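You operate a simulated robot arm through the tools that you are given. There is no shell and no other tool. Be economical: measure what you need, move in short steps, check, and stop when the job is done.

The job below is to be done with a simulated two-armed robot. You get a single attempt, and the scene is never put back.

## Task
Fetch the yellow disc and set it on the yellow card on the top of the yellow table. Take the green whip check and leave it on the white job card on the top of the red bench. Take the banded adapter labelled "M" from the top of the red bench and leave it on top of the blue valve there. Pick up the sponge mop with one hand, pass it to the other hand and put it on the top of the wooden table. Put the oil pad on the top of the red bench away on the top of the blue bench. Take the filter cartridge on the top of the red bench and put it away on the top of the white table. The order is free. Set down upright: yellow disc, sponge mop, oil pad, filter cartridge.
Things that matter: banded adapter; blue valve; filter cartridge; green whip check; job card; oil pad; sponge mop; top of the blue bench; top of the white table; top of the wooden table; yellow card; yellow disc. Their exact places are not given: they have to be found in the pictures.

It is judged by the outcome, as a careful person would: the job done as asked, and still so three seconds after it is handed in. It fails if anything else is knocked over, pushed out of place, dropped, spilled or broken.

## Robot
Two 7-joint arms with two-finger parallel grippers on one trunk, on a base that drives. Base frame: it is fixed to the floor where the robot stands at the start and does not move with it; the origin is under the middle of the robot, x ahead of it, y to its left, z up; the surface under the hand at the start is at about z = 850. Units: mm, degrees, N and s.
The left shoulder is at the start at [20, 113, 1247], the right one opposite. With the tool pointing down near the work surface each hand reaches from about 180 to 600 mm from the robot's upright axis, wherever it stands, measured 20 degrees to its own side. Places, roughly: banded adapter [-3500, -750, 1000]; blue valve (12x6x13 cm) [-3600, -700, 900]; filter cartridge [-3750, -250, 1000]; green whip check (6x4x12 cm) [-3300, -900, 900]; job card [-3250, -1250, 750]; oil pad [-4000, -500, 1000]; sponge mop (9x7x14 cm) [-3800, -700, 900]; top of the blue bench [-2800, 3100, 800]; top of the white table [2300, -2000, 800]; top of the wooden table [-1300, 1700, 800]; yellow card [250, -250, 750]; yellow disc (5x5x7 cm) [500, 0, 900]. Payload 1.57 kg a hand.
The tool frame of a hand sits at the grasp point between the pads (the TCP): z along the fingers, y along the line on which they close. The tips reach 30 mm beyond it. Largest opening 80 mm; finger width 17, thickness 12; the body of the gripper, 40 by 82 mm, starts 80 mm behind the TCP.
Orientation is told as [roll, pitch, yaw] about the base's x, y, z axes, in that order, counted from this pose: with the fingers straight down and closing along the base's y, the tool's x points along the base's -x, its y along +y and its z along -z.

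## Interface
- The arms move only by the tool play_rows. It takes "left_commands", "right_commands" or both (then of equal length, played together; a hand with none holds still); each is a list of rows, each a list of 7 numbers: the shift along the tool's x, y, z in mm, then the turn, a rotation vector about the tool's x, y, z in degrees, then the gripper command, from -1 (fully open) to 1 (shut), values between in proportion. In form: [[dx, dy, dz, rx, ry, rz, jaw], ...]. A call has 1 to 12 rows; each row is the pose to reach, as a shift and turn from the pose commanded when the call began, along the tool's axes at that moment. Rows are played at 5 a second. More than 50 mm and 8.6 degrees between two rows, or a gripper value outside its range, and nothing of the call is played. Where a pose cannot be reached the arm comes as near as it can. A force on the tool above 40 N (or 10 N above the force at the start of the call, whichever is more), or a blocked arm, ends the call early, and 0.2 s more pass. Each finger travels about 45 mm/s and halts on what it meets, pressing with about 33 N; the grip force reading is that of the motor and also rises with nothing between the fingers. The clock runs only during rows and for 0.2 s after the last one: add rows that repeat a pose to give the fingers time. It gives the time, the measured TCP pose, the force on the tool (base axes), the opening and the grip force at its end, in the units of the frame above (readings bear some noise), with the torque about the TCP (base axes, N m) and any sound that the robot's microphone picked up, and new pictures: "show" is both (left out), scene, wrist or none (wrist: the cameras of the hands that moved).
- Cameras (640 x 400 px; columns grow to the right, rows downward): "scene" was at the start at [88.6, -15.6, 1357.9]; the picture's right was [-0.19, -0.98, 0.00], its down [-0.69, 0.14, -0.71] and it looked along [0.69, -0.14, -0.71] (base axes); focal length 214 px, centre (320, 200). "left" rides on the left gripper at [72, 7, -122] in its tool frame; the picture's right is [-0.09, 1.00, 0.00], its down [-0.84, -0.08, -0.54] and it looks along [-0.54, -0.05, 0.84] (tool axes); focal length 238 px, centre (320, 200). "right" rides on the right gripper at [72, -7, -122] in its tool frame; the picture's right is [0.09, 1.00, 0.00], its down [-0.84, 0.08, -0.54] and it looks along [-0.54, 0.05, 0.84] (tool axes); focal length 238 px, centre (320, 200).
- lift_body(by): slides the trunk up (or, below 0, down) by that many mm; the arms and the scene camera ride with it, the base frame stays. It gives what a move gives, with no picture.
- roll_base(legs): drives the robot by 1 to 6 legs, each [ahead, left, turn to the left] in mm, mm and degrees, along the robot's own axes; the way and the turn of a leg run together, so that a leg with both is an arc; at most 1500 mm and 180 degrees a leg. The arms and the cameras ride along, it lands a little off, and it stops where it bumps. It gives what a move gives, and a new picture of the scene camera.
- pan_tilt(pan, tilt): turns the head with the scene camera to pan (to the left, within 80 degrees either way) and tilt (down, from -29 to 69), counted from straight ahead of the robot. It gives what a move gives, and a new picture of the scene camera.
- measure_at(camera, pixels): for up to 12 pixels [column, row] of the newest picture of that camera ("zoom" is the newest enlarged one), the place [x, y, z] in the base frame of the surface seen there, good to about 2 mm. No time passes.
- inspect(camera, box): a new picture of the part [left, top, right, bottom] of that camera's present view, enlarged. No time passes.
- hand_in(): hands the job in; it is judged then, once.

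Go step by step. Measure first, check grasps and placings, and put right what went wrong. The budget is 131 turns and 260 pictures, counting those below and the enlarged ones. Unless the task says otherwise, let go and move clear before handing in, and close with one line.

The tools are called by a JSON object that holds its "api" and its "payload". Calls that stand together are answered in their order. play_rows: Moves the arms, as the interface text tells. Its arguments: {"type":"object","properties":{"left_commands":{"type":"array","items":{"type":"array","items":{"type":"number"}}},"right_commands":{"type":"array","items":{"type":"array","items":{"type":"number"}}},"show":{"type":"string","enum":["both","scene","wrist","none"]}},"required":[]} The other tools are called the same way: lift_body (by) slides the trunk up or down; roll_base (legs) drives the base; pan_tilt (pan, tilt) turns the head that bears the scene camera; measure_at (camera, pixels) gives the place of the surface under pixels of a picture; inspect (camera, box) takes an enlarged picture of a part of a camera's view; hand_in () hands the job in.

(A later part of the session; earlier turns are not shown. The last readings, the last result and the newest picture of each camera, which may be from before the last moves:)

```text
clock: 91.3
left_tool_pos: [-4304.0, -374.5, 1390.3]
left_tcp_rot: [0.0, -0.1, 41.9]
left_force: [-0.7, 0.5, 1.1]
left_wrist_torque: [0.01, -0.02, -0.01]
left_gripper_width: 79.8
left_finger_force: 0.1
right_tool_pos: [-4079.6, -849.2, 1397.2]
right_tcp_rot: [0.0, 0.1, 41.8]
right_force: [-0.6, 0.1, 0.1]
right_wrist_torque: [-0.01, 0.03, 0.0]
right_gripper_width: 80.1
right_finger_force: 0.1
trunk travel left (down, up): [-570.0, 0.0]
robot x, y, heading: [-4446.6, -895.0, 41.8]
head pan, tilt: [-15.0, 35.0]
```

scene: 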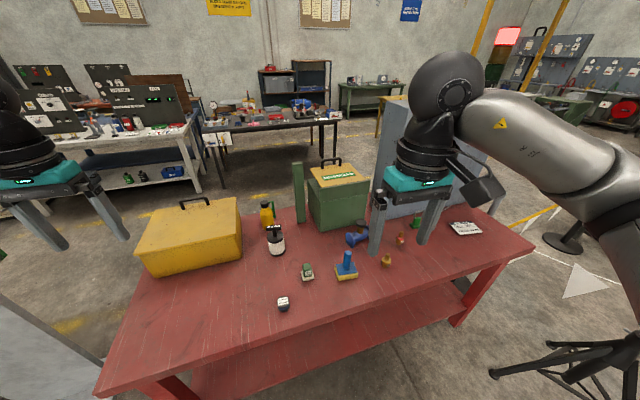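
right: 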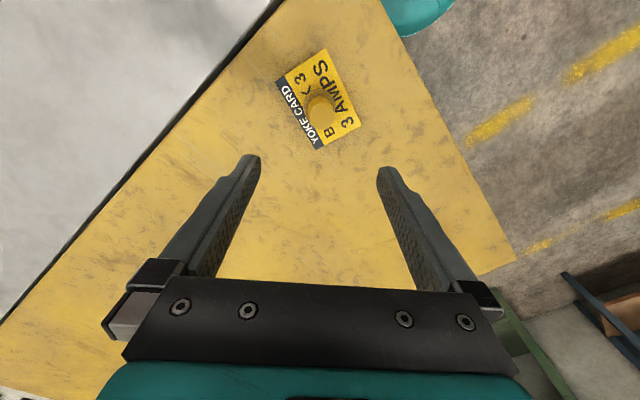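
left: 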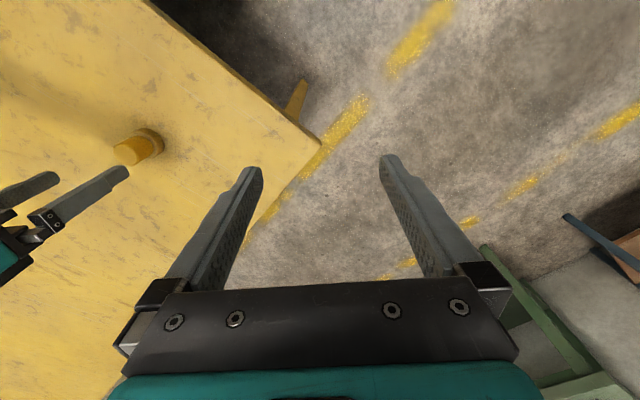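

The whole set is visible now: cartridge (276,240), mop (346,266), valve (357,238), adapters (386,260) and (400,240), and card (466,228). I'll zoom in.

{"api": "inspect", "payload": {"camera": "scene", "box": [330, 195, 500, 295]}}

{"api": "inspect", "payload": {"camera": "scene", "box": [240, 190, 370, 320]}}

{"api": "measure_at", "payload": {"camera": "scene", "pixels": [[276, 240], [276, 230], [307, 272], [283, 302], [346, 272], [347, 257], [355, 240], [386, 262], [400, 240], [416, 222], [466, 228], [230, 380]]}}

```text
3.76 times, centred on (415, 245) of scene
```

zoom: 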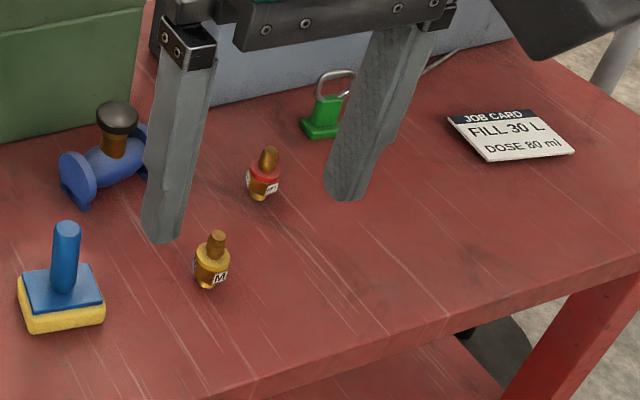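

```text
3.08 times, centred on (305, 255) of scene
```

zoom: 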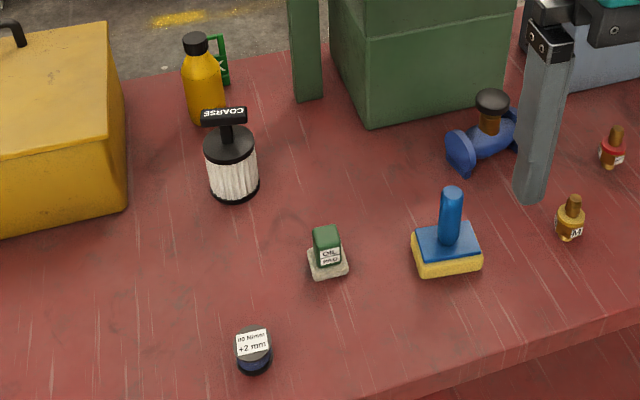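

```text
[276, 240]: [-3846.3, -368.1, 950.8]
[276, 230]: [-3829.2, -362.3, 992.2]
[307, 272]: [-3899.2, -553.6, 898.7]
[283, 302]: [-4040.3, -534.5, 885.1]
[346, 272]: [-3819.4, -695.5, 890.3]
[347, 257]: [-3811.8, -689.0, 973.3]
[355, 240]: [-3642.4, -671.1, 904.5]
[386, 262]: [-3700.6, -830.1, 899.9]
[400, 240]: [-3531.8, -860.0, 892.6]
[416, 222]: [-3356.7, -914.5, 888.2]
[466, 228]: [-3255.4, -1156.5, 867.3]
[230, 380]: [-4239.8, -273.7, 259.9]
```

I need to read the labels on the two adapters and on the green block and black puck.

{"api": "inspect", "payload": {"camera": "scene", "box": [376, 228, 416, 270]}}

{"api": "inspect", "payload": {"camera": "scene", "box": [270, 255, 320, 315]}}

```text
9.52 times, centred on (396, 249) of scene
```

zoom: 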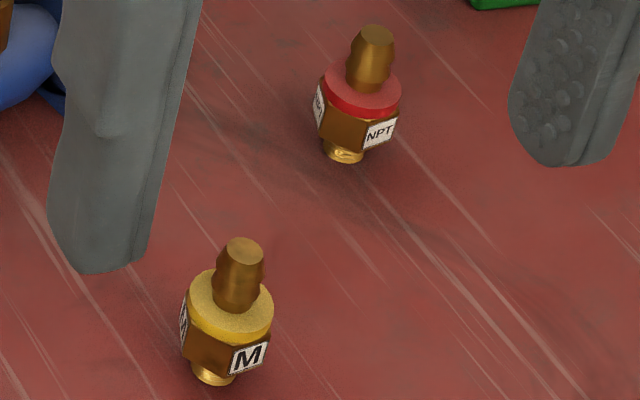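

```text
6.67 times, centred on (295, 285) of scene
```

zoom: 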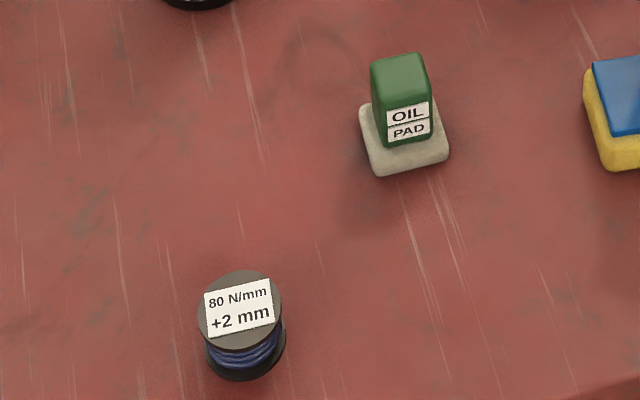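

The labels are clear: OIL PAD at (307,272) and the M adapter at (386,262). Before sliding right I'll measure the black tripod stand and rope at the lower right, and the bench edge.

{"api": "measure_at", "payload": {"camera": "scene", "pixels": [[495, 374], [545, 370], [630, 345], [590, 390], [590, 285], [560, 245], [350, 310], [500, 262], [350, 330], [450, 325], [530, 230], [230, 350]]}}

```text
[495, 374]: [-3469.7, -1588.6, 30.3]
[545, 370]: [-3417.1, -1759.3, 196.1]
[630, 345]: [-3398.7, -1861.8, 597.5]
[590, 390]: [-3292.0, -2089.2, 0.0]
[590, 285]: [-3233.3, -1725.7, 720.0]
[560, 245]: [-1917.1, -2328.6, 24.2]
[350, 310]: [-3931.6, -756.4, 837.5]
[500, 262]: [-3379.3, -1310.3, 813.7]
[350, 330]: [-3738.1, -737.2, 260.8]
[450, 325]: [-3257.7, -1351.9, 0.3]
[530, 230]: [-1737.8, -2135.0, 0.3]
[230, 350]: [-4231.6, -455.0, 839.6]
```

The bench normal is exactly 45°, the far edge is at n=-3315 and the tripod foot is at r≈-1330. I'll align, slide right to r≈-1830, and pull the left hand back a little.

{"api": "roll_base", "payload": {"legs": [[0, 0, 3.2], [0, -681, 0], [140, 0, 0]]}}

{"api": "play_rows", "payload": {"left_commands": [[45, 0, 0, 0, 0, 0, -1], [90, 0, 0, 0, 0, 0, -1], [135, 0, 0, 0, 0, 0, -1], [160, 0, 0, 0, 0, 0, -1]], "show": "none"}}

{"api": "pan_tilt", "payload": {"pan": -10, "tilt": 45}}

```text
clock: 96.4
left_tool_pos: [-3751.7, -749.2, 1391.2]
left_tcp_rot: [0.0, 0.0, 45.2]
left_force: [-0.2, -0.2, -0.3]
left_wrist_torque: [-0.02, 0.0, -0.01]
left_gripper_width: 80.1
left_finger_force: 0.1
right_tool_pos: [-3500.4, -1211.9, 1396.7]
right_tcp_rot: [0.0, 0.1, 45.1]
right_force: [-0.8, 0.3, 0.4]
right_wrist_torque: [-0.05, 0.0, -0.03]
right_gripper_width: 79.9
right_finger_force: 0.1
trunk travel left (down, up): [-570.0, 0.0]
robot x, y, heading: [-3867.4, -1279.4, 45.3]
head pan, tilt: [-15.0, 35.0]
```

scene: 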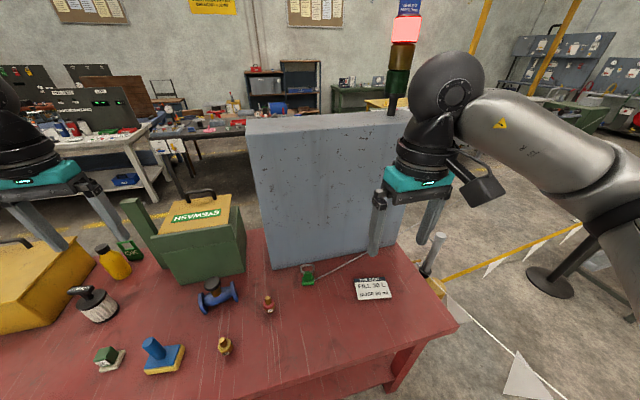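

```text
clock: 97.4
left_tool_pos: [-3867.0, -864.6, 1393.2]
left_tcp_rot: [0.1, 0.0, 45.2]
left_force: [0.2, -0.2, -0.2]
left_wrist_torque: [-0.02, 0.03, 0.03]
left_gripper_width: 79.6
left_finger_force: 0.1
right_tool_pos: [-3501.8, -1210.6, 1396.7]
right_tcp_rot: [0.0, 0.0, 45.2]
right_force: [0.2, -0.2, 0.6]
right_wrist_torque: [-0.01, -0.01, -0.05]
right_gripper_width: 79.9
right_finger_force: 0.2
trunk travel left (down, up): [-570.0, 0.0]
robot x, y, heading: [-3866.1, -1274.2, 45.1]
head pan, tilt: [-15.0, 35.0]
```

```text
clock: 98.1
left_tool_pos: [-3867.0, -864.0, 1394.5]
left_tcp_rot: [0.0, -0.2, 45.2]
left_force: [-0.5, 0.0, 0.0]
left_wrist_torque: [0.0, 0.02, -0.01]
left_gripper_width: 79.8
left_finger_force: 0.0
right_tool_pos: [-3500.8, -1211.2, 1396.9]
right_tcp_rot: [0.1, 0.0, 45.1]
right_force: [0.1, 0.1, 0.6]
right_wrist_torque: [-0.01, -0.02, 0.05]
right_gripper_width: 80.1
right_finger_force: 0.1
trunk travel left (down, up): [-570.0, 0.0]
robot x, y, heading: [-3864.6, -1275.7, 44.8]
head pan, tilt: [-10.0, 45.0]
```

scene: 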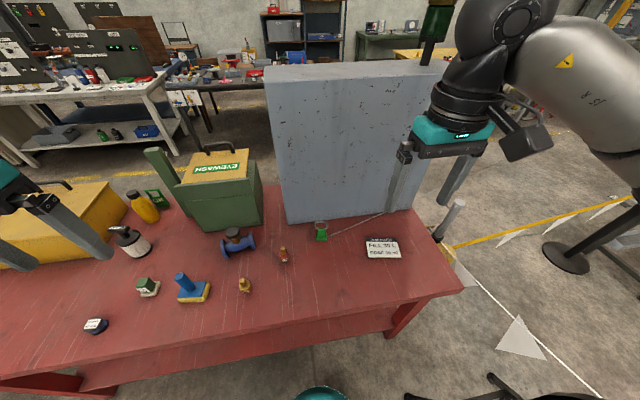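

I'll zoom in on the whip check and the card, then measure them again.

{"api": "inspect", "payload": {"camera": "scene", "box": [290, 195, 420, 275]}}

{"api": "measure_at", "payload": {"camera": "scene", "pixels": [[321, 226], [321, 236], [314, 236], [328, 237], [321, 222], [384, 246], [366, 240], [398, 240], [401, 255], [368, 257], [350, 225], [320, 250]]}}

```text
4.92 times, centred on (355, 235) of scene
```

zoom: 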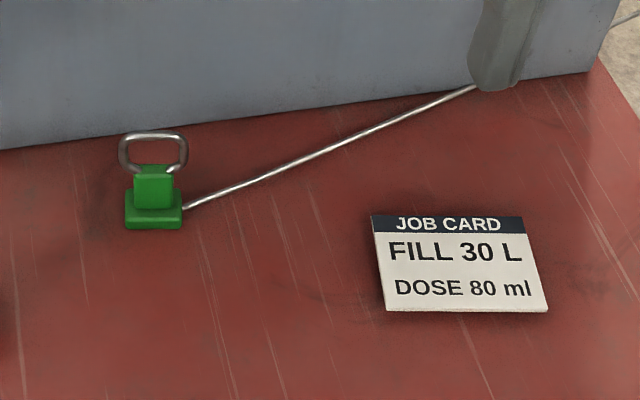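

```text
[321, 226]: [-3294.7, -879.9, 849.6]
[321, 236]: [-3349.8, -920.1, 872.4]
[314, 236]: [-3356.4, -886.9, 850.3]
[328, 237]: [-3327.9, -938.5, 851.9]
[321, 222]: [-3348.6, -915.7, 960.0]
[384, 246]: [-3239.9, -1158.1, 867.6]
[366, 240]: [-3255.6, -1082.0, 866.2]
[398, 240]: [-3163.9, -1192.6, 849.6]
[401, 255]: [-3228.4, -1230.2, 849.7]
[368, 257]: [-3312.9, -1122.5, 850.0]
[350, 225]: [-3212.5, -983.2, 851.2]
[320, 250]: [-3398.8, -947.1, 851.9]
```

The whip check has a steel wire that runs to the right behind my finger. I'll move the right hand aside and advance 90 mm to see where it ends.

{"api": "play_rows", "payload": {"right_commands": [[0, -40, 0, 0, 0, 0, -1], [0, -80, 0, 0, 0, 0, -1], [0, -120, 0, 0, 0, 0, -1]], "show": "none"}}

{"api": "roll_base", "payload": {"legs": [[90, 0, 0]]}}

{"api": "inspect", "payload": {"camera": "scene", "box": [280, 180, 480, 300]}}

```text
clock: 98.9
left_tool_pos: [-3866.4, -866.1, 1393.2]
left_tcp_rot: [-0.1, 0.0, 45.2]
left_force: [-1.1, -0.1, 0.0]
left_wrist_torque: [0.02, 0.0, 0.0]
left_gripper_width: 80.0
left_finger_force: 0.1
right_tool_pos: [-3417.1, -1297.5, 1396.3]
right_tcp_rot: [0.1, -0.1, 45.3]
right_force: [0.8, -0.4, 0.5]
right_wrist_torque: [0.05, 0.01, -0.02]
right_gripper_width: 80.1
right_finger_force: 0.0
trunk travel left (down, up): [-570.0, 0.0]
robot x, y, heading: [-3865.9, -1274.7, 45.0]
head pan, tilt: [-10.0, 45.0]
```

```text
clock: 100.0
left_tool_pos: [-3805.2, -800.6, 1392.5]
left_tcp_rot: [0.1, 0.0, 45.3]
left_force: [0.8, 0.1, -0.4]
left_wrist_torque: [0.03, 0.0, 0.03]
left_gripper_width: 80.3
left_finger_force: 0.2
right_tool_pos: [-3353.8, -1232.6, 1396.4]
right_tcp_rot: [0.0, 0.0, 45.4]
right_force: [0.8, -0.5, 0.8]
right_wrist_torque: [0.01, -0.01, -0.02]
right_gripper_width: 80.1
right_finger_force: 0.1
trunk travel left (down, up): [-570.0, 0.0]
robot x, y, heading: [-3801.5, -1214.6, 45.3]
head pan, tilt: [-10.0, 45.0]
```

scene: 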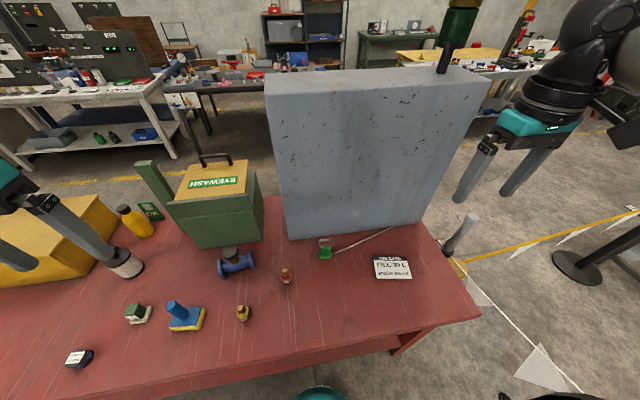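

```text
3.20 times, centred on (380, 240) of scene
```

zoom: 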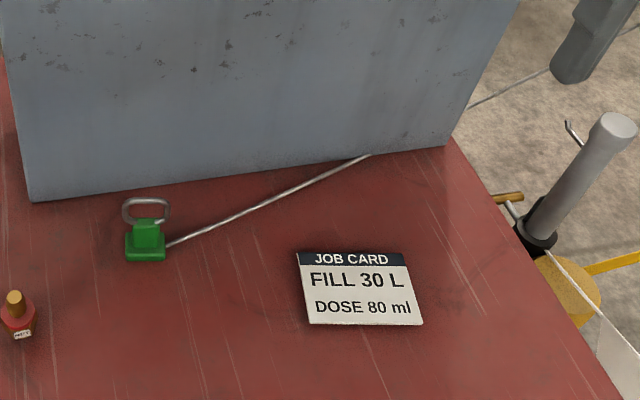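

The wire seems to run from the green block to the foot of the grey box, like a tether. I'll measure its ends, the block, the ring and the box face.

{"api": "measure_at", "payload": {"camera": "zoom", "pixels": [[145, 232], [145, 248], [128, 240], [163, 240], [125, 215], [168, 213], [147, 200], [172, 244], [270, 202], [366, 157], [360, 290], [200, 150]]}}

{"api": "inspect", "payload": {"camera": "scene", "box": [310, 220, 400, 270]}}

```text
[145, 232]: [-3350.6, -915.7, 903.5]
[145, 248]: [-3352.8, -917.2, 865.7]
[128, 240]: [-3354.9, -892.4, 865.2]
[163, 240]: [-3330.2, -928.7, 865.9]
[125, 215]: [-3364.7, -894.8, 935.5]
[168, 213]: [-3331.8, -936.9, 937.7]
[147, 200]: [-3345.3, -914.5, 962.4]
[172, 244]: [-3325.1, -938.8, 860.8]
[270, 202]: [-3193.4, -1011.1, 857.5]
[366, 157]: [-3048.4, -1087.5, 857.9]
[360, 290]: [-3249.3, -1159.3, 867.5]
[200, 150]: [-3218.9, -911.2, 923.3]
```

```text
7.11 times, centred on (355, 245) of scene
```

zoom: 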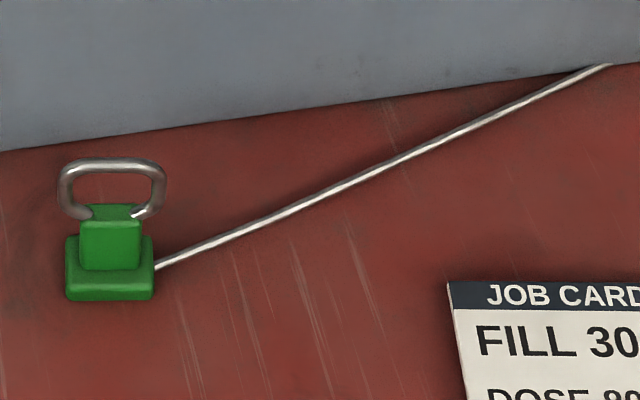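

The block's centre is at about (-3341,-907), the ring top is at 962, and the box face is 84 mm behind it. The wire is about 314 mm long, and the card lies nearer to its anchor. I'll lower the trunk and bring the right hand over, yawed 90° so the jaws close front to back.

{"api": "lift_body", "payload": {"by": -270}}

{"api": "play_rows", "payload": {"right_commands": [[-20, 18, 0, 0, 0, -8.2, -1], [-40, 36, 5, 0, 0, -16.4, -1], [-60, 55, 10, 0, 0, -24.6, -1], [-80, 73, 15, 0, 0, -32.8, -1], [-100, 91, 20, 0, 0, -41, -1], [-120, 110, 25, 0, 0, -49.2, -1], [-145, 132, 30, 0, 0, -57.4, -1], [-170, 155, 35, 0, 0, -65.6, -1], [-195, 180, 40, 0, 0, -73.8, -1], [-220, 205, 45, 0, 0, -82, -1], [-240, 219, 50, 0, 0, -90, -1], [-240, 219, 67, 0, 0, -90, -1]]}}

```text
clock: 102.8
left_tool_pos: [-3805.0, -800.7, 1123.9]
left_tcp_rot: [-0.1, 0.0, 45.3]
left_force: [0.8, 0.6, -0.1]
left_wrist_torque: [0.05, 0.02, 0.04]
left_gripper_width: 79.6
left_finger_force: 0.2
right_tool_pos: [-3354.8, -1232.3, 1127.7]
right_tcp_rot: [0.0, 0.0, 45.3]
right_force: [-1.0, 0.3, -0.3]
right_wrist_torque: [-0.01, 0.03, 0.0]
right_gripper_width: 80.1
right_finger_force: 0.0
trunk travel left (down, up): [-300.0, 270.0]
robot x, y, heading: [-3803.9, -1211.3, 45.3]
head pan, tilt: [-10.0, 45.0]
```

```text
clock: 105.4
left_tool_pos: [-3806.3, -799.0, 1122.0]
left_tcp_rot: [-0.1, 0.1, 45.4]
left_force: [-0.7, 0.8, -0.7]
left_wrist_torque: [-0.06, -0.02, -0.02]
left_gripper_width: 80.0
left_finger_force: 0.0
right_tool_pos: [-3553.7, -1000.8, 1122.9]
right_tcp_rot: [-4.8, 1.4, 128.6]
right_force: [0.1, 0.1, 0.6]
right_wrist_torque: [0.01, -0.03, -0.01]
right_gripper_width: 80.2
right_finger_force: 0.0
right hand out of reach, approached as far as the arm can: row 5, 6, 7, 8, 9, 10, 11, 12
trunk travel left (down, up): [-300.0, 270.0]
robot x, y, heading: [-3800.4, -1215.9, 45.3]
head pan, tilt: [-10.0, 45.0]
```

scene: 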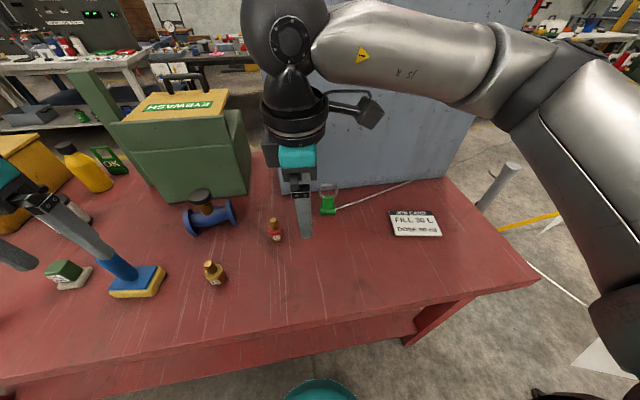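
right: 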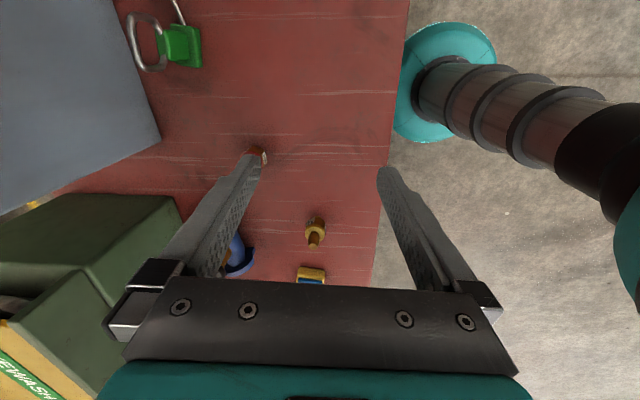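

The arm can't reach with that turning direction. I'll swing the wrist back the other way, towards yaw -45.

{"api": "play_rows", "payload": {"right_commands": [[15, 0, 0, 0, 0, 8.4, -1], [30, -3, 0, 0, 0, 16.8, -1], [45, -5, 0, 0, 0, 25.2, -1], [60, -6, 0, 0, 0, 33.6, -1], [75, -8, 0, 0, 0, 42, -1], [90, -10, 0, 0, 0, 50.4, -1], [105, -11, 0, 0, 0, 58.8, -1], [120, -12, 0, 0, 0, 67.2, -1], [135, -14, 0, 0, 0, 75.6, -1], [150, -16, 0, 0, 0, 84, -1], [150, -16, 0, 0, 0, 92.4, -1], [150, -16, 0, 0, 0, 100.8, -1]], "show": "none"}}

```text
clock: 108.0
left_tool_pos: [-3804.4, -802.0, 1122.4]
left_tcp_rot: [0.0, 0.0, 45.3]
left_force: [0.9, -0.9, 0.1]
left_wrist_torque: [-0.03, -0.02, 0.01]
left_gripper_width: 80.0
left_finger_force: 0.1
right_tool_pos: [-3444.9, -1113.8, 1110.8]
right_tcp_rot: [-0.4, -5.1, 27.7]
right_force: [-0.6, -0.4, -0.3]
right_wrist_torque: [0.02, 0.03, 0.04]
right_gripper_width: 80.2
right_finger_force: 0.0
trunk travel left (down, up): [-300.0, 270.0]
robot x, y, heading: [-3802.4, -1211.3, 45.3]
head pan, tilt: [-10.0, 45.0]
```

Now at yaw 27.7 with the hand slightly pitched. I'll continue the turn to yaw -45, take out the pitch and move above the whip check.

{"api": "play_rows", "payload": {"right_commands": [[-18, 13, 7, 0.32, 0.44, 7.23, -1], [-36, 27, 14, 0.64, 0.88, 14.5, -1], [-55, 40, 20, 0.96, 1.32, 21.7, -1], [-73, 54, 27, 1.29, 1.76, 28.9, -1], [-91, 67, 34, 1.61, 2.2, 36.2, -1], [-110, 80, 40, 1.93, 2.64, 43.4, -1], [-128, 94, 47, 2.25, 3.08, 50.6, -1], [-146, 107, 54, 2.58, 3.52, 57.9, -1], [-164, 120, 61, 2.9, 3.96, 65.1, -1], [-183, 134, 67, 3.22, 4.4, 72.3, -1], [-183, 134, 67, 3.22, 4.4, 72.3, -1]]}}

```text
clock: 110.4
left_tool_pos: [-3804.9, -801.4, 1123.3]
left_tcp_rot: [0.0, 0.0, 45.2]
left_force: [-0.2, 0.1, 0.5]
left_wrist_torque: [-0.01, 0.0, -0.03]
left_gripper_width: 79.9
left_finger_force: 0.0
right_tool_pos: [-3344.4, -905.4, 1057.6]
right_tcp_rot: [-0.1, -0.3, -44.6]
right_force: [-0.1, -0.4, 0.1]
right_wrist_torque: [-0.02, -0.05, 0.01]
right_gripper_width: 79.9
right_finger_force: 0.1
trunk travel left (down, up): [-300.0, 270.0]
robot x, y, heading: [-3805.4, -1212.4, 45.2]
head pan, tilt: [-10.0, 45.0]
```

scene: 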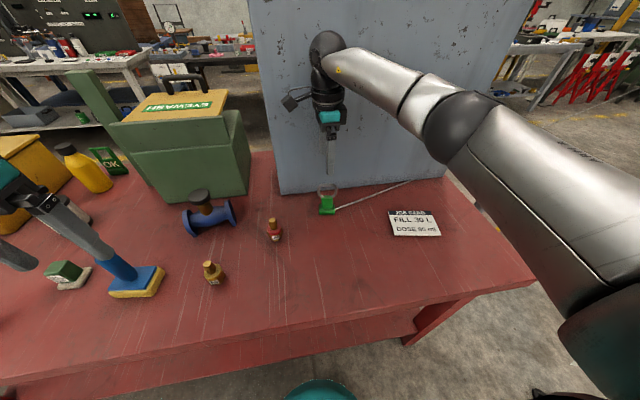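
right: 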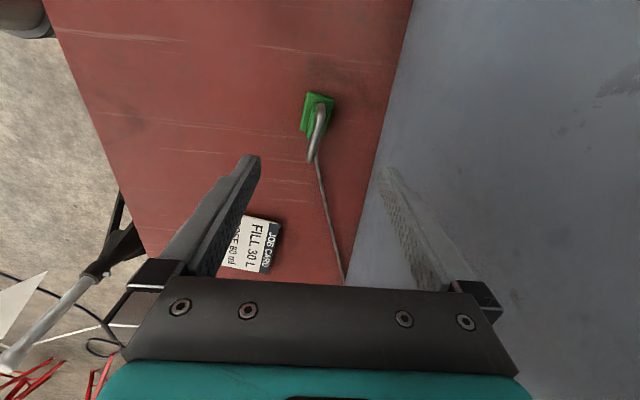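

The pose is reached at (-3344,-905), yaw -44.6. I'll measure the block and ring from the wrist view.

{"api": "inspect", "payload": {"camera": "right", "box": [270, 70, 370, 190]}}

{"api": "measure_at", "payload": {"camera": "right", "pixels": [[320, 97], [306, 96], [333, 99], [303, 130], [320, 112], [315, 158], [323, 120], [330, 125], [312, 118], [360, 220], [400, 60]]}}

```text
3.33 times, centred on (320, 130) of right
```

zoom: 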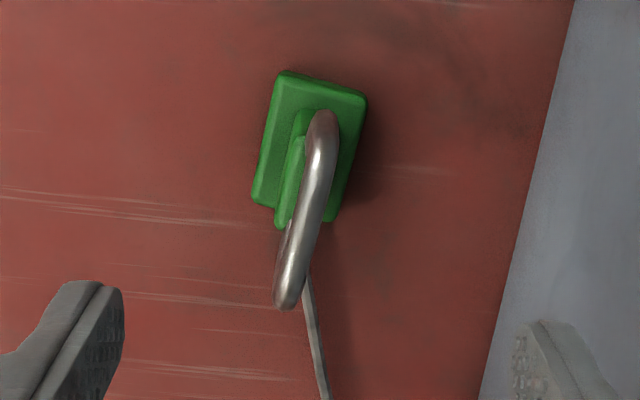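

```text
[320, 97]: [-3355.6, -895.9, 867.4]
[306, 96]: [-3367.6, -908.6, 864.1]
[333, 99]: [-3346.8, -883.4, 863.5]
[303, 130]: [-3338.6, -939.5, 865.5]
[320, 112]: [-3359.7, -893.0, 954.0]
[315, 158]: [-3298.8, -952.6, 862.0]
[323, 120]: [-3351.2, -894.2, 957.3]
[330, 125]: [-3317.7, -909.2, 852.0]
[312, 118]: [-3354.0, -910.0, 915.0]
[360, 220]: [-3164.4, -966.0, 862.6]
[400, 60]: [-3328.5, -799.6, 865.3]
```

The block's thin axis is at 51°, so I'll rotate 6° and descend to z 905 with the jaws part closed, then grip.

{"api": "play_rows", "payload": {"right_commands": [[-5, -3, 30, 0, 0, -6, -0.4], [-5, -3, 70, 0, 0, -6, -0.3], [-5, -3, 110, 0, 0, -6, -0.3], [-5, -3, 140, 0, 0, -6, -0.3], [-5, -3, 152, 0, 0, -6, -0.3], [-5, -3, 152, 0, 0, -6, 0.3], [-5, -3, 152, 0, 0, -6, 1], [-5, -3, 152, 0, 0, -6, 1], [-5, -3, 152, 0, 0, -6, 1], [-5, -3, 152, 0, 0, -6, 1]]}}

```text
clock: 112.6
left_tool_pos: [-3804.9, -802.5, 1123.2]
left_tcp_rot: [0.0, 0.0, 45.3]
left_force: [-0.6, -0.4, 0.9]
left_wrist_torque: [0.0, 0.02, 0.0]
left_gripper_width: 79.7
left_finger_force: 0.2
right_tool_pos: [-3343.6, -912.9, 908.5]
right_tcp_rot: [-0.1, -0.3, -38.5]
right_force: [-0.3, -0.2, -0.6]
right_wrist_torque: [0.01, 0.0, 0.0]
right_gripper_width: 15.5
right_finger_force: 30.4
trunk travel left (down, up): [-300.0, 270.0]
robot x, y, heading: [-3806.3, -1211.1, 45.4]
head pan, tilt: [-10.0, 45.0]
```

scene: 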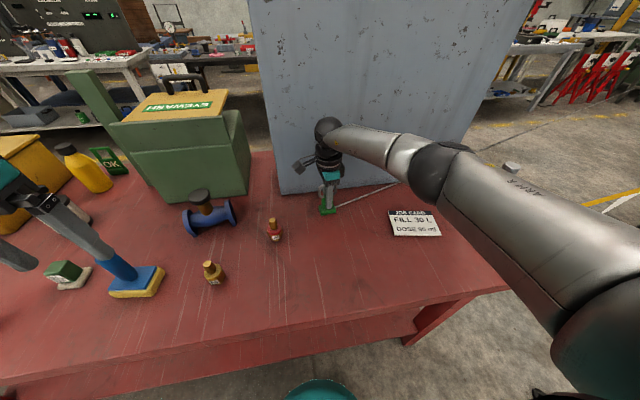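
right: 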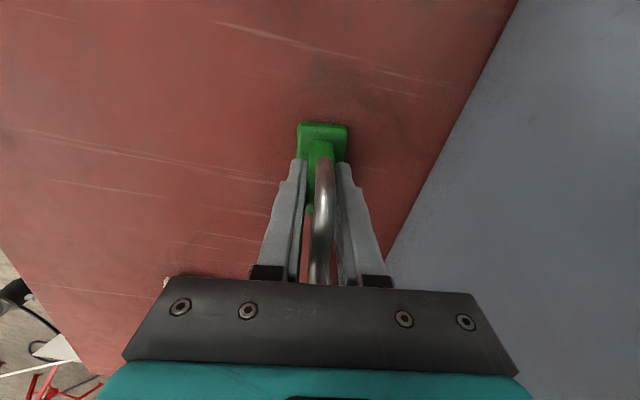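

Gripped, 15.5 mm wide. I'll lift 35 mm and move over to the card centre, watching the force in case the tether pulls.

{"api": "play_rows", "payload": {"right_commands": [[0, 0, -20, 0, 0, 0, 1], [0, 0, -38, 0, 0, 0, 1], [-38, -22, -38, 0, 0, 0, 1], [-76, -45, -38, 0, 0, 0, 1], [-114, -67, -38, 0, 0, 0, 1], [-151, -89, -38, 0, 0, 0, 1], [-189, -112, -38, 0, 0, 0, 1], [-227, -134, -38, 0, 0, 0, 1], [-227, -134, -38, 0, 0, 0, 1]]}}

```text
clock: 114.6
left_tool_pos: [-3805.6, -801.4, 1122.7]
left_tcp_rot: [0.0, -0.1, 45.4]
left_force: [-0.3, -0.2, -0.8]
left_wrist_torque: [-0.01, 0.04, 0.0]
left_gripper_width: 80.0
left_finger_force: 0.0
right_tool_pos: [-3250.4, -1160.8, 948.0]
right_tcp_rot: [-0.1, -0.3, -38.5]
right_force: [0.6, 0.8, -2.1]
right_wrist_torque: [-0.01, 0.0, 0.01]
right_gripper_width: 15.2
right_finger_force: 31.1
trunk travel left (down, up): [-300.0, 270.0]
robot x, y, heading: [-3804.0, -1212.1, 45.2]
head pan, tilt: [-10.0, 45.0]
```

scene: 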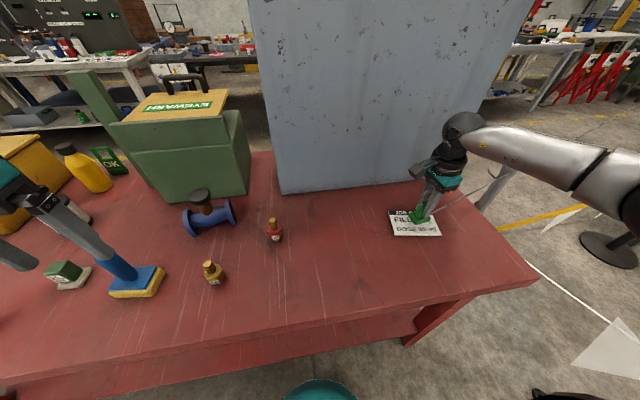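
right: 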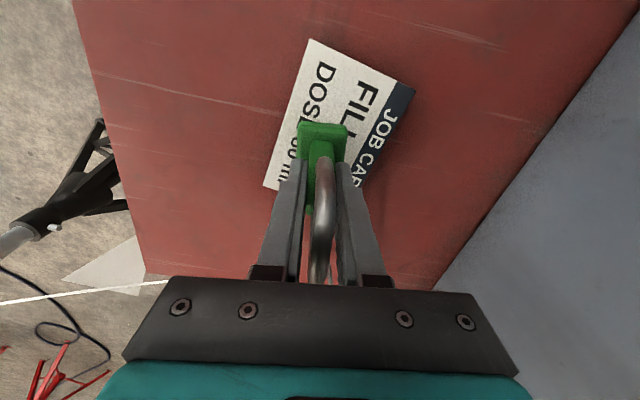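

Reached. I'll check where the wire is now before setting down.

{"api": "inspect", "payload": {"camera": "scene", "box": [370, 140, 540, 260]}}

```text
3.33 times, centred on (455, 200) of scene
```

zoom: 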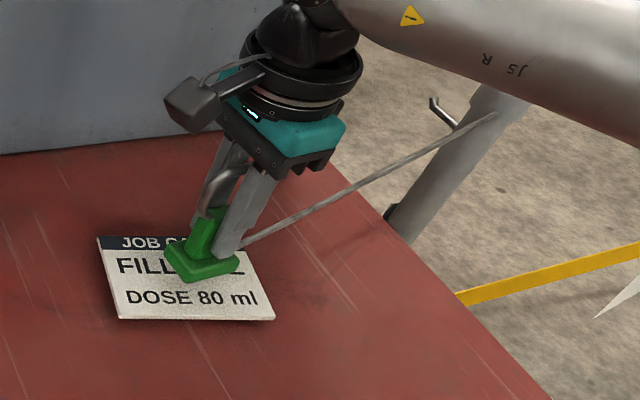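

{"api": "measure_at", "payload": {"camera": "zoom", "pixels": [[250, 241], [300, 213], [350, 188], [400, 160], [440, 138], [470, 124], [493, 113], [480, 130], [410, 225]]}}

{"api": "inspect", "payload": {"camera": "scene", "box": [430, 150, 510, 210]}}

```text
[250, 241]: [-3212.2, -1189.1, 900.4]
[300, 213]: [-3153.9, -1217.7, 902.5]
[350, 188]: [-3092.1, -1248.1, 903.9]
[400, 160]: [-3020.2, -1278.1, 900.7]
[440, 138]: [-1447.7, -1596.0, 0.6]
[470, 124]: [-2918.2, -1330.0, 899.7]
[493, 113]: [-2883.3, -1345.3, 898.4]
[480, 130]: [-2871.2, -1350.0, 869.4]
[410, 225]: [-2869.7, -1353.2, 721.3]
```

```text
6.67 times, centred on (470, 180) of scene
```

zoom: 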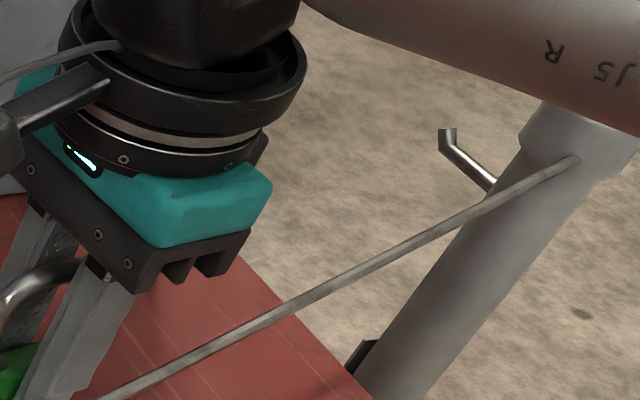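

The wire is a rigid tail about 365 mm long, and its tip now reaches the grey pole at (-2875,-1350). The pole hasn't moved. I'll swing the tail 25° counter-clockwise, between the box corner and the pole.

{"api": "play_rows", "payload": {"right_commands": [[0, 0, 0, 0, 0, -6, 1], [0, 0, 0, 0, 0, -12, 1], [0, 0, 0, 0, 0, -18, 1], [0, 0, 0, 0, 0, -23, 1], [0, 0, 0, 0, 0, -23, 1]], "show": "none"}}

{"api": "inspect", "payload": {"camera": "scene", "box": [370, 130, 550, 260]}}

```text
clock: 115.8
left_tool_pos: [-3804.1, -801.0, 1123.5]
left_tcp_rot: [0.0, 0.0, 45.4]
left_force: [0.2, -1.0, -0.4]
left_wrist_torque: [-0.01, 0.0, -0.01]
left_gripper_width: 80.2
left_finger_force: 0.2
right_tool_pos: [-3247.7, -1160.0, 947.6]
right_tcp_rot: [-0.4, -0.2, -15.5]
right_force: [0.4, 0.1, -1.1]
right_wrist_torque: [0.03, 0.03, -0.01]
right_gripper_width: 15.4
right_finger_force: 31.5
trunk travel left (down, up): [-300.0, 270.0]
robot x, y, heading: [-3804.3, -1212.6, 45.3]
head pan, tilt: [-10.0, 45.0]
```

```text
3.08 times, centred on (460, 195) of scene
```

zoom: 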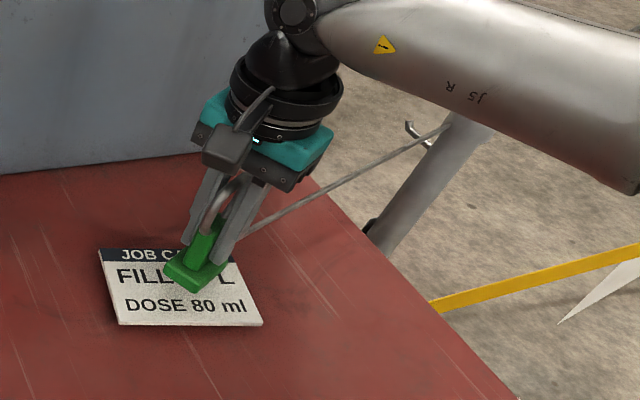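

The wire still runs to the pole, so it is a lanyard tethered there. It is slack and the force is about zero, so I'll set the whip check down.

{"api": "play_rows", "payload": {"right_commands": [[0, 0, 12, 0, 0, 0, 1], [0, 0, 19, 0, 0, 0, 1], [0, 0, 22, 0, 0, 0, 1], [0, 0, 22, 0, 0, 0, 1]], "show": "wrist"}}

{"api": "measure_at", "payload": {"camera": "right", "pixels": [[322, 60], [360, 110], [285, 130], [330, 128]]}}

```text
clock: 116.8
left_tool_pos: [-3804.6, -801.6, 1123.8]
left_tcp_rot: [0.0, 0.0, 45.3]
left_force: [0.5, -0.6, -0.1]
left_wrist_torque: [-0.04, 0.01, 0.02]
left_gripper_width: 80.1
left_finger_force: 0.1
right_tool_pos: [-3245.7, -1160.0, 924.1]
right_tcp_rot: [-0.3, -0.3, -15.6]
right_force: [-0.1, 0.7, -0.7]
right_wrist_torque: [-0.01, 0.02, 0.01]
right_gripper_width: 15.6
right_finger_force: 31.1
trunk travel left (down, up): [-300.0, 270.0]
robot x, y, heading: [-3804.0, -1216.0, 45.5]
head pan, tilt: [-10.0, 45.0]
```

right: 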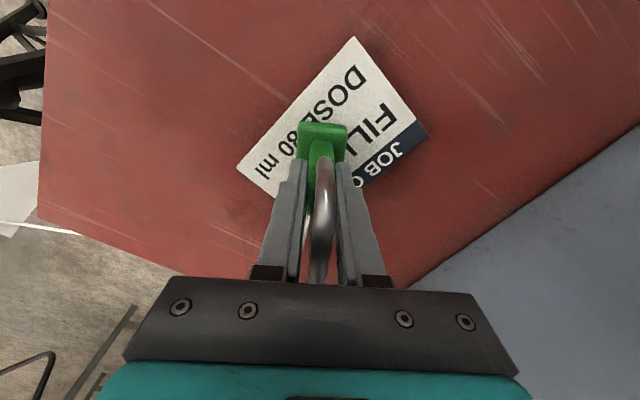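

```text
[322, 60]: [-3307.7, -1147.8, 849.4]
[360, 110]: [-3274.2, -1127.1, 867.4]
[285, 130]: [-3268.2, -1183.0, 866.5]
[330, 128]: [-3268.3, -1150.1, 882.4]
```

No clear contact yet, so I'll lower a few more mm in small steps, then open.

{"api": "play_rows", "payload": {"right_commands": [[0, 0, 1.5, 0, 0, 0, 1], [0, 0, 3, 0, 0, 0, 1], [0, 0, 3, 0, 0, 0, 1]], "show": "none"}}

```text
clock: 117.6
left_tool_pos: [-3804.1, -802.8, 1123.7]
left_tcp_rot: [0.0, 0.0, 45.4]
left_force: [-0.5, 0.2, -0.2]
left_wrist_torque: [-0.01, -0.03, 0.0]
left_gripper_width: 80.2
left_finger_force: 0.1
right_tool_pos: [-3247.0, -1160.2, 922.7]
right_tcp_rot: [-0.2, -0.3, -15.6]
right_force: [0.4, 0.6, -0.3]
right_wrist_torque: [0.04, -0.05, 0.01]
right_gripper_width: 15.6
right_finger_force: 31.1
trunk travel left (down, up): [-300.0, 270.0]
robot x, y, heading: [-3801.2, -1215.3, 45.6]
head pan, tilt: [-10.0, 45.0]
```

{"api": "play_rows", "payload": {"right_commands": [[0, 0, 1, 0, 0, 0, 0.4], [0, 0, 1, 0, 0, 0, 0], [0, 0, 1, 0, 0, 0, -0.5], [0, 0, 1, 0, 0, 0, -0.5], [0, 0, -30, 0, 0, 0, -0.5], [0, 0, -75, 0, 0, 0, -0.5], [0, 0, -120, 0, 0, 0, -0.5], [0, 0, -165, 0, 0, 0, -0.5], [0, 0, -190, 0, 0, 0, -0.5]]}}

```text
clock: 119.6
left_tool_pos: [-3804.9, -802.2, 1123.1]
left_tcp_rot: [0.1, 0.1, 45.4]
left_force: [-0.8, -0.1, 0.4]
left_wrist_torque: [-0.03, -0.03, 0.01]
left_gripper_width: 80.0
left_finger_force: 0.0
right_tool_pos: [-3245.7, -1158.3, 1112.1]
right_tcp_rot: [-0.4, -0.3, -15.6]
right_force: [-0.8, 1.0, 0.3]
right_wrist_torque: [0.0, -0.02, 0.01]
right_gripper_width: 60.1
right_finger_force: 0.1
trunk travel left (down, up): [-300.0, 270.0]
robot x, y, heading: [-3805.3, -1209.7, 45.6]
head pan, tilt: [-10.0, 45.0]
```

scene: 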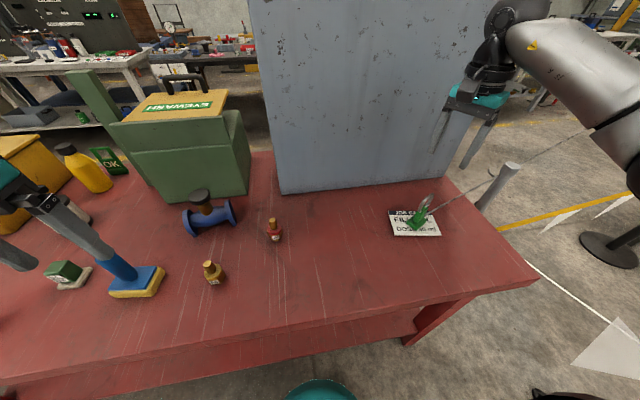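
right: 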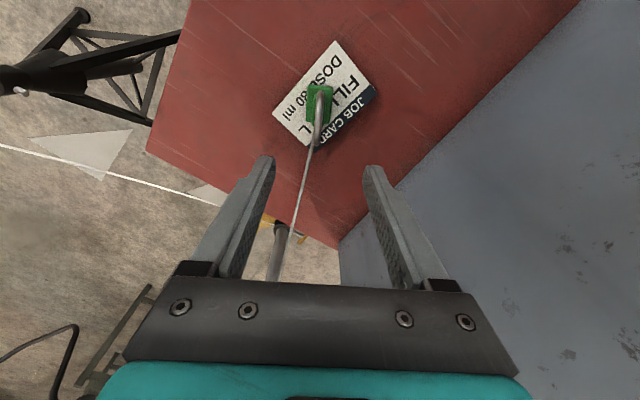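

The whip check stands on the card. Next is the M adapter with the left hand. I'll measure the adapter and the valve top.

{"api": "inspect", "payload": {"camera": "scene", "box": [170, 175, 290, 295]}}

{"api": "measure_at", "payload": {"camera": "zoom", "pixels": [[211, 458], [165, 92], [160, 120]]}}

{"api": "measure_at", "payload": {"camera": "scene", "pixels": [[210, 264], [212, 270], [213, 278], [216, 286], [205, 274], [222, 274], [200, 192], [192, 195], [209, 195], [200, 200], [200, 189], [205, 208]]}}

```text
3.33 times, centred on (230, 235) of scene
```

zoom: 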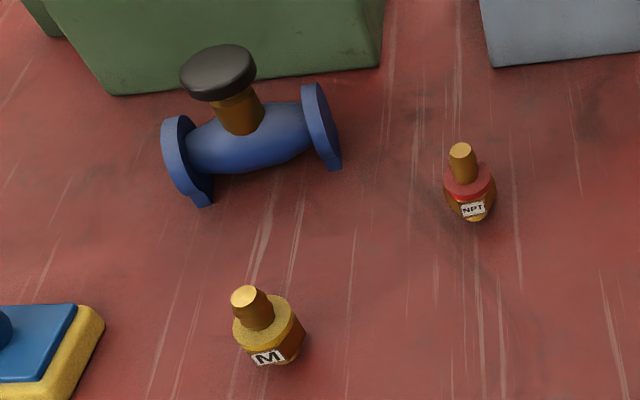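

```text
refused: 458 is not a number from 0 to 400
```

```text
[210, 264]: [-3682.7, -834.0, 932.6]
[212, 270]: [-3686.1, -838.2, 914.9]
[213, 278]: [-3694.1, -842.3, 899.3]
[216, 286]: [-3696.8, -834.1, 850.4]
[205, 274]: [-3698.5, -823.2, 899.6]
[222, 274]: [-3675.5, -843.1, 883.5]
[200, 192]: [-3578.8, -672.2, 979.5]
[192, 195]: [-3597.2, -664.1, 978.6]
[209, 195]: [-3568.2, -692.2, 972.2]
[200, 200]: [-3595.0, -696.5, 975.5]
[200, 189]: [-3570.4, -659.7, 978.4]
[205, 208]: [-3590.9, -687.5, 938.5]
```

The adapter's centre is at about (-3684,-832), top 933. The valve knob's top is at z 979, centre (-3583,-678). I'll bring the left hand above the adapter.

{"api": "play_rows", "payload": {"left_commands": [[-16, -27, 0, 0, 0, 0, -1], [-32, -54, 10, 0, 0, 0, -1], [-48, -80, 40, 0, 0, 0, -1], [-64, -107, 75, 0, 0, 0, -1], [-64, -107, 113, 0, 0, 0, -1], [-64, -107, 113, 0, 0, 0, -1]], "show": "wrist"}}

{"api": "measure_at", "payload": {"camera": "left", "pixels": [[320, 140], [320, 150], [320, 130], [305, 140], [335, 140]]}}

```text
clock: 121.0
left_tool_pos: [-3684.4, -828.1, 1008.9]
left_tcp_rot: [0.0, -0.1, 45.3]
left_force: [0.7, 0.0, 0.3]
left_wrist_torque: [0.01, -0.02, 0.0]
left_gripper_width: 79.9
left_finger_force: 0.1
right_tool_pos: [-3245.7, -1157.1, 1111.8]
right_tcp_rot: [-0.3, -0.2, -15.5]
right_force: [-0.2, -0.2, -0.2]
right_wrist_torque: [-0.02, 0.02, 0.01]
right_gripper_width: 60.1
right_finger_force: 0.0
trunk travel left (down, up): [-300.0, 270.0]
robot x, y, heading: [-3804.2, -1210.8, 45.3]
head pan, tilt: [-10.0, 45.0]
```

left: 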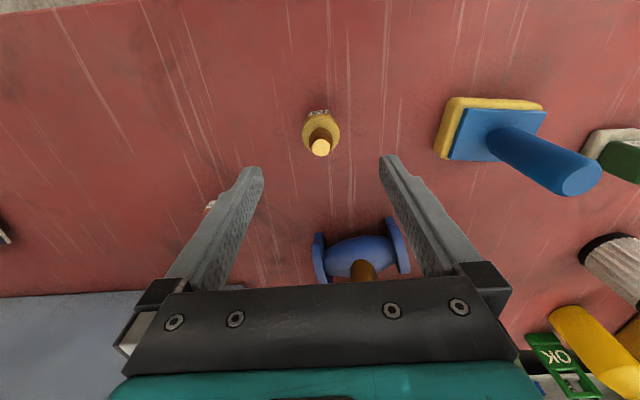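

```text
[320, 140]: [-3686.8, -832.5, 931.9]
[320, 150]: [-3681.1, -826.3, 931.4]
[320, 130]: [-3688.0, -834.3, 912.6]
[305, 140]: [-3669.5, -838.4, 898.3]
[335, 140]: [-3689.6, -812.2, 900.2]
```

The hand is well centred over the adapter. I'll descend to z 895, grip and lift.

{"api": "play_rows", "payload": {"left_commands": [[0, 0, 40, 0, 0, 0, -1], [0, 0, 80, 0, 0, 0, -1], [0, 0, 112, 0, 0, 0, -1], [0, 0, 112, 0, 0, 0, 0], [0, 0, 112, 0, 0, 0, 1], [0, 0, 112, 0, 0, 0, 1], [0, 0, 112, 0, 0, 0, 1], [0, 0, 112, 0, 0, 0, 1], [0, 0, 70, 0, 0, 0, 1], [0, 0, 20, 0, 0, 0, 1], [0, 0, -30, 0, 0, 0, 1]]}}

```text
clock: 123.4
left_tool_pos: [-3685.3, -828.5, 1039.8]
left_tcp_rot: [0.0, 0.2, 45.2]
left_force: [0.4, 0.4, -1.5]
left_wrist_torque: [-0.02, -0.04, 0.0]
left_gripper_width: 40.7
left_finger_force: 32.6
right_tool_pos: [-3245.3, -1157.5, 1112.2]
right_tcp_rot: [-0.4, -0.2, -15.5]
right_force: [0.6, -0.7, -0.2]
right_wrist_torque: [0.01, -0.02, -0.01]
right_gripper_width: 60.1
right_finger_force: 0.0
trunk travel left (down, up): [-300.0, 270.0]
robot x, y, heading: [-3801.8, -1213.2, 45.2]
head pan, tilt: [-10.0, 45.0]
```

scene: 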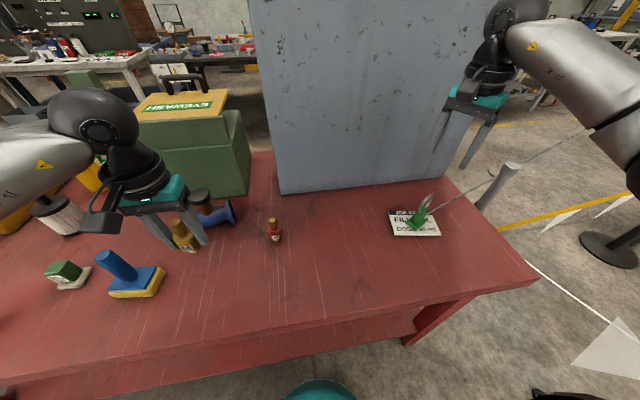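
left: 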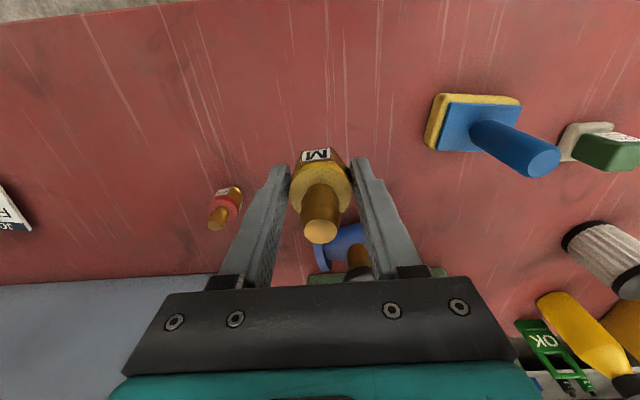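

Held, 40.7 mm wide. Before moving over the valve I'll check the green toolbox's height and front face.

{"api": "measure_at", "payload": {"camera": "scene", "pixels": [[200, 160], [225, 135], [232, 118], [200, 105], [185, 80], [225, 95], [215, 170], [245, 180]]}}

```text
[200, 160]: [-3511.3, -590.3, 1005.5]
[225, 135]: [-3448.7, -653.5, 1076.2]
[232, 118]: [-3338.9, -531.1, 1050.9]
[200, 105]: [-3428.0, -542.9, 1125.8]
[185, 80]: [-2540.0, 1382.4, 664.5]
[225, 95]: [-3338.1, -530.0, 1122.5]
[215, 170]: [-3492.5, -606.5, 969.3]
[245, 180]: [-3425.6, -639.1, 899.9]
```

There is 115 mm between the valve's centre and the toolbox face. I'll raise the hand and move over the valve knob.

{"api": "play_rows", "payload": {"left_commands": [[0, 0, -30, 0, 0, 0, 1], [-44, 8, -30, 0, 0, 0, 1], [-89, 17, -30, 0, 0, 0, 1], [-133, 25, -30, 0, 0, 0, 1], [-178, 33, -30, 0, 0, 0, 1], [-178, 33, -10, 0, 0, 0, 1], [-178, 33, -10, 0, 0, 0, 1]]}}

{"api": "inspect", "payload": {"camera": "scene", "box": [150, 130, 270, 250]}}

```text
clock: 125.0
left_tool_pos: [-3578.6, -683.0, 1049.3]
left_tcp_rot: [-0.1, 0.0, 45.1]
left_force: [0.2, 0.6, -2.3]
left_wrist_torque: [0.0, 0.0, 0.03]
left_gripper_width: 40.5
left_finger_force: 33.2
right_tool_pos: [-3244.2, -1157.8, 1111.8]
right_tcp_rot: [-0.4, -0.2, -15.6]
right_force: [-0.2, -0.7, -0.2]
right_wrist_torque: [-0.01, -0.03, 0.01]
right_gripper_width: 59.8
right_finger_force: 0.0
trunk travel left (down, up): [-300.0, 270.0]
robot x, y, heading: [-3807.6, -1213.8, 45.6]
head pan, tilt: [-10.0, 45.0]
```

scene: 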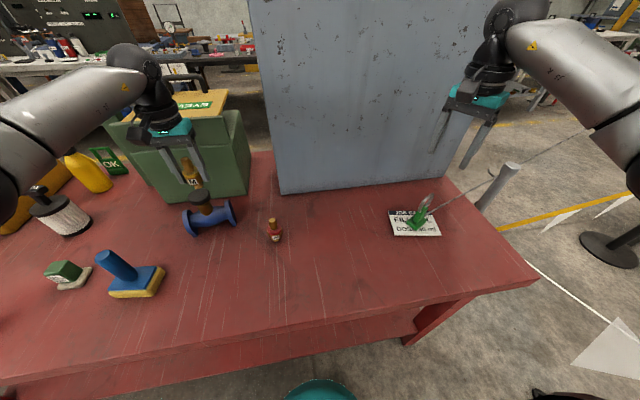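
left: 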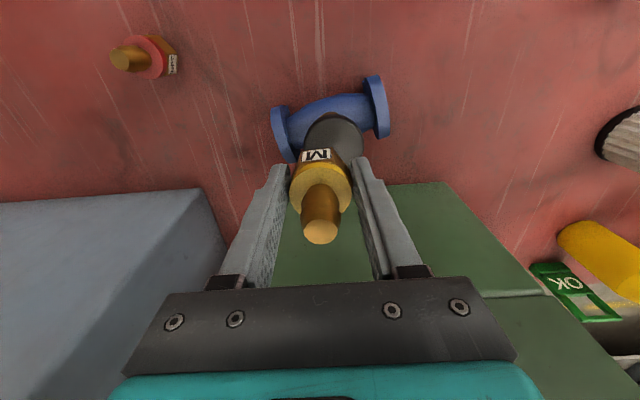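

```text
3.33 times, centred on (210, 190) of scene
```

zoom: 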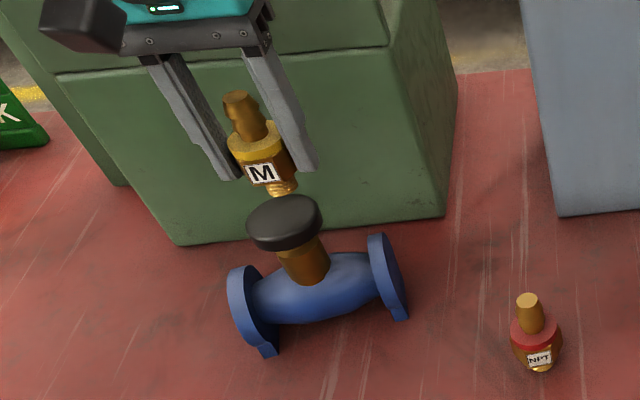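

I'll measure the knob's edges now that it is fully visible, to centre the adapter.

{"api": "measure_at", "payload": {"camera": "zoom", "pixels": [[284, 222], [250, 224], [319, 222], [270, 200], [290, 238], [310, 205], [258, 238]]}}

{"api": "measure_at", "payload": {"camera": "left", "pixels": [[333, 120], [308, 135], [360, 135], [340, 112], [318, 120], [350, 120]]}}

```text
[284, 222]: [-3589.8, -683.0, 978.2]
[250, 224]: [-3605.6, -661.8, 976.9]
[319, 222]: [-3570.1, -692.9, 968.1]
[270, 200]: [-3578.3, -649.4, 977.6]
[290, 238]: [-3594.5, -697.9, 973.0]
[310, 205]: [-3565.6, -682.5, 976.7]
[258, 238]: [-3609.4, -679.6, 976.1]
```

```text
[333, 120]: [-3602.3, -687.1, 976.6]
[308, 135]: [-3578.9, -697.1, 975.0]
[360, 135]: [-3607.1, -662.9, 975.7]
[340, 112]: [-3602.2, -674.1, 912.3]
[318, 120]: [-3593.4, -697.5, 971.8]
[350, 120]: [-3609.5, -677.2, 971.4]
```

The circle fit gives the knob centre (-3586,-674), radius 24, so I need to shift 12 mm left. Then I'll lower gently.

{"api": "play_rows", "payload": {"left_commands": [[0, 12, 0, 0, 0, 0, 1], [0, 12, 10, 0, 0, 0, 1], [0, 12, 18, 0, 0, 0, 1], [0, 12, 22, 0, 0, 0, 1], [0, 12, 22, 0, 0, 0, 1]], "show": "none"}}

{"api": "inspect", "payload": {"camera": "scene", "box": [165, 150, 245, 230]}}

```text
clock: 126.2
left_tool_pos: [-3590.6, -672.2, 1028.2]
left_tcp_rot: [-0.1, -0.1, 45.3]
left_force: [0.0, -0.3, -2.3]
left_wrist_torque: [0.0, -0.01, 0.03]
left_gripper_width: 40.9
left_finger_force: 33.0
right_tool_pos: [-3244.7, -1158.3, 1113.3]
right_tcp_rot: [-0.3, -0.2, -15.6]
right_force: [-0.3, 0.1, 0.3]
right_wrist_torque: [0.0, -0.03, -0.01]
right_gripper_width: 60.2
right_finger_force: 0.0
trunk travel left (down, up): [-300.0, 270.0]
robot x, y, heading: [-3802.9, -1212.9, 45.4]
head pan, tilt: [-10.0, 45.0]
```

```text
5.00 times, centred on (205, 190) of scene
```

zoom: 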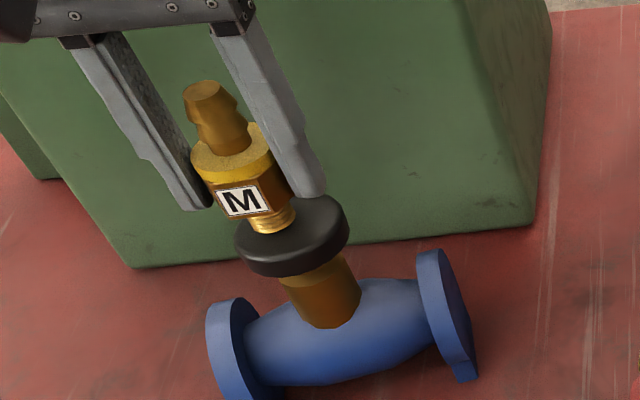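

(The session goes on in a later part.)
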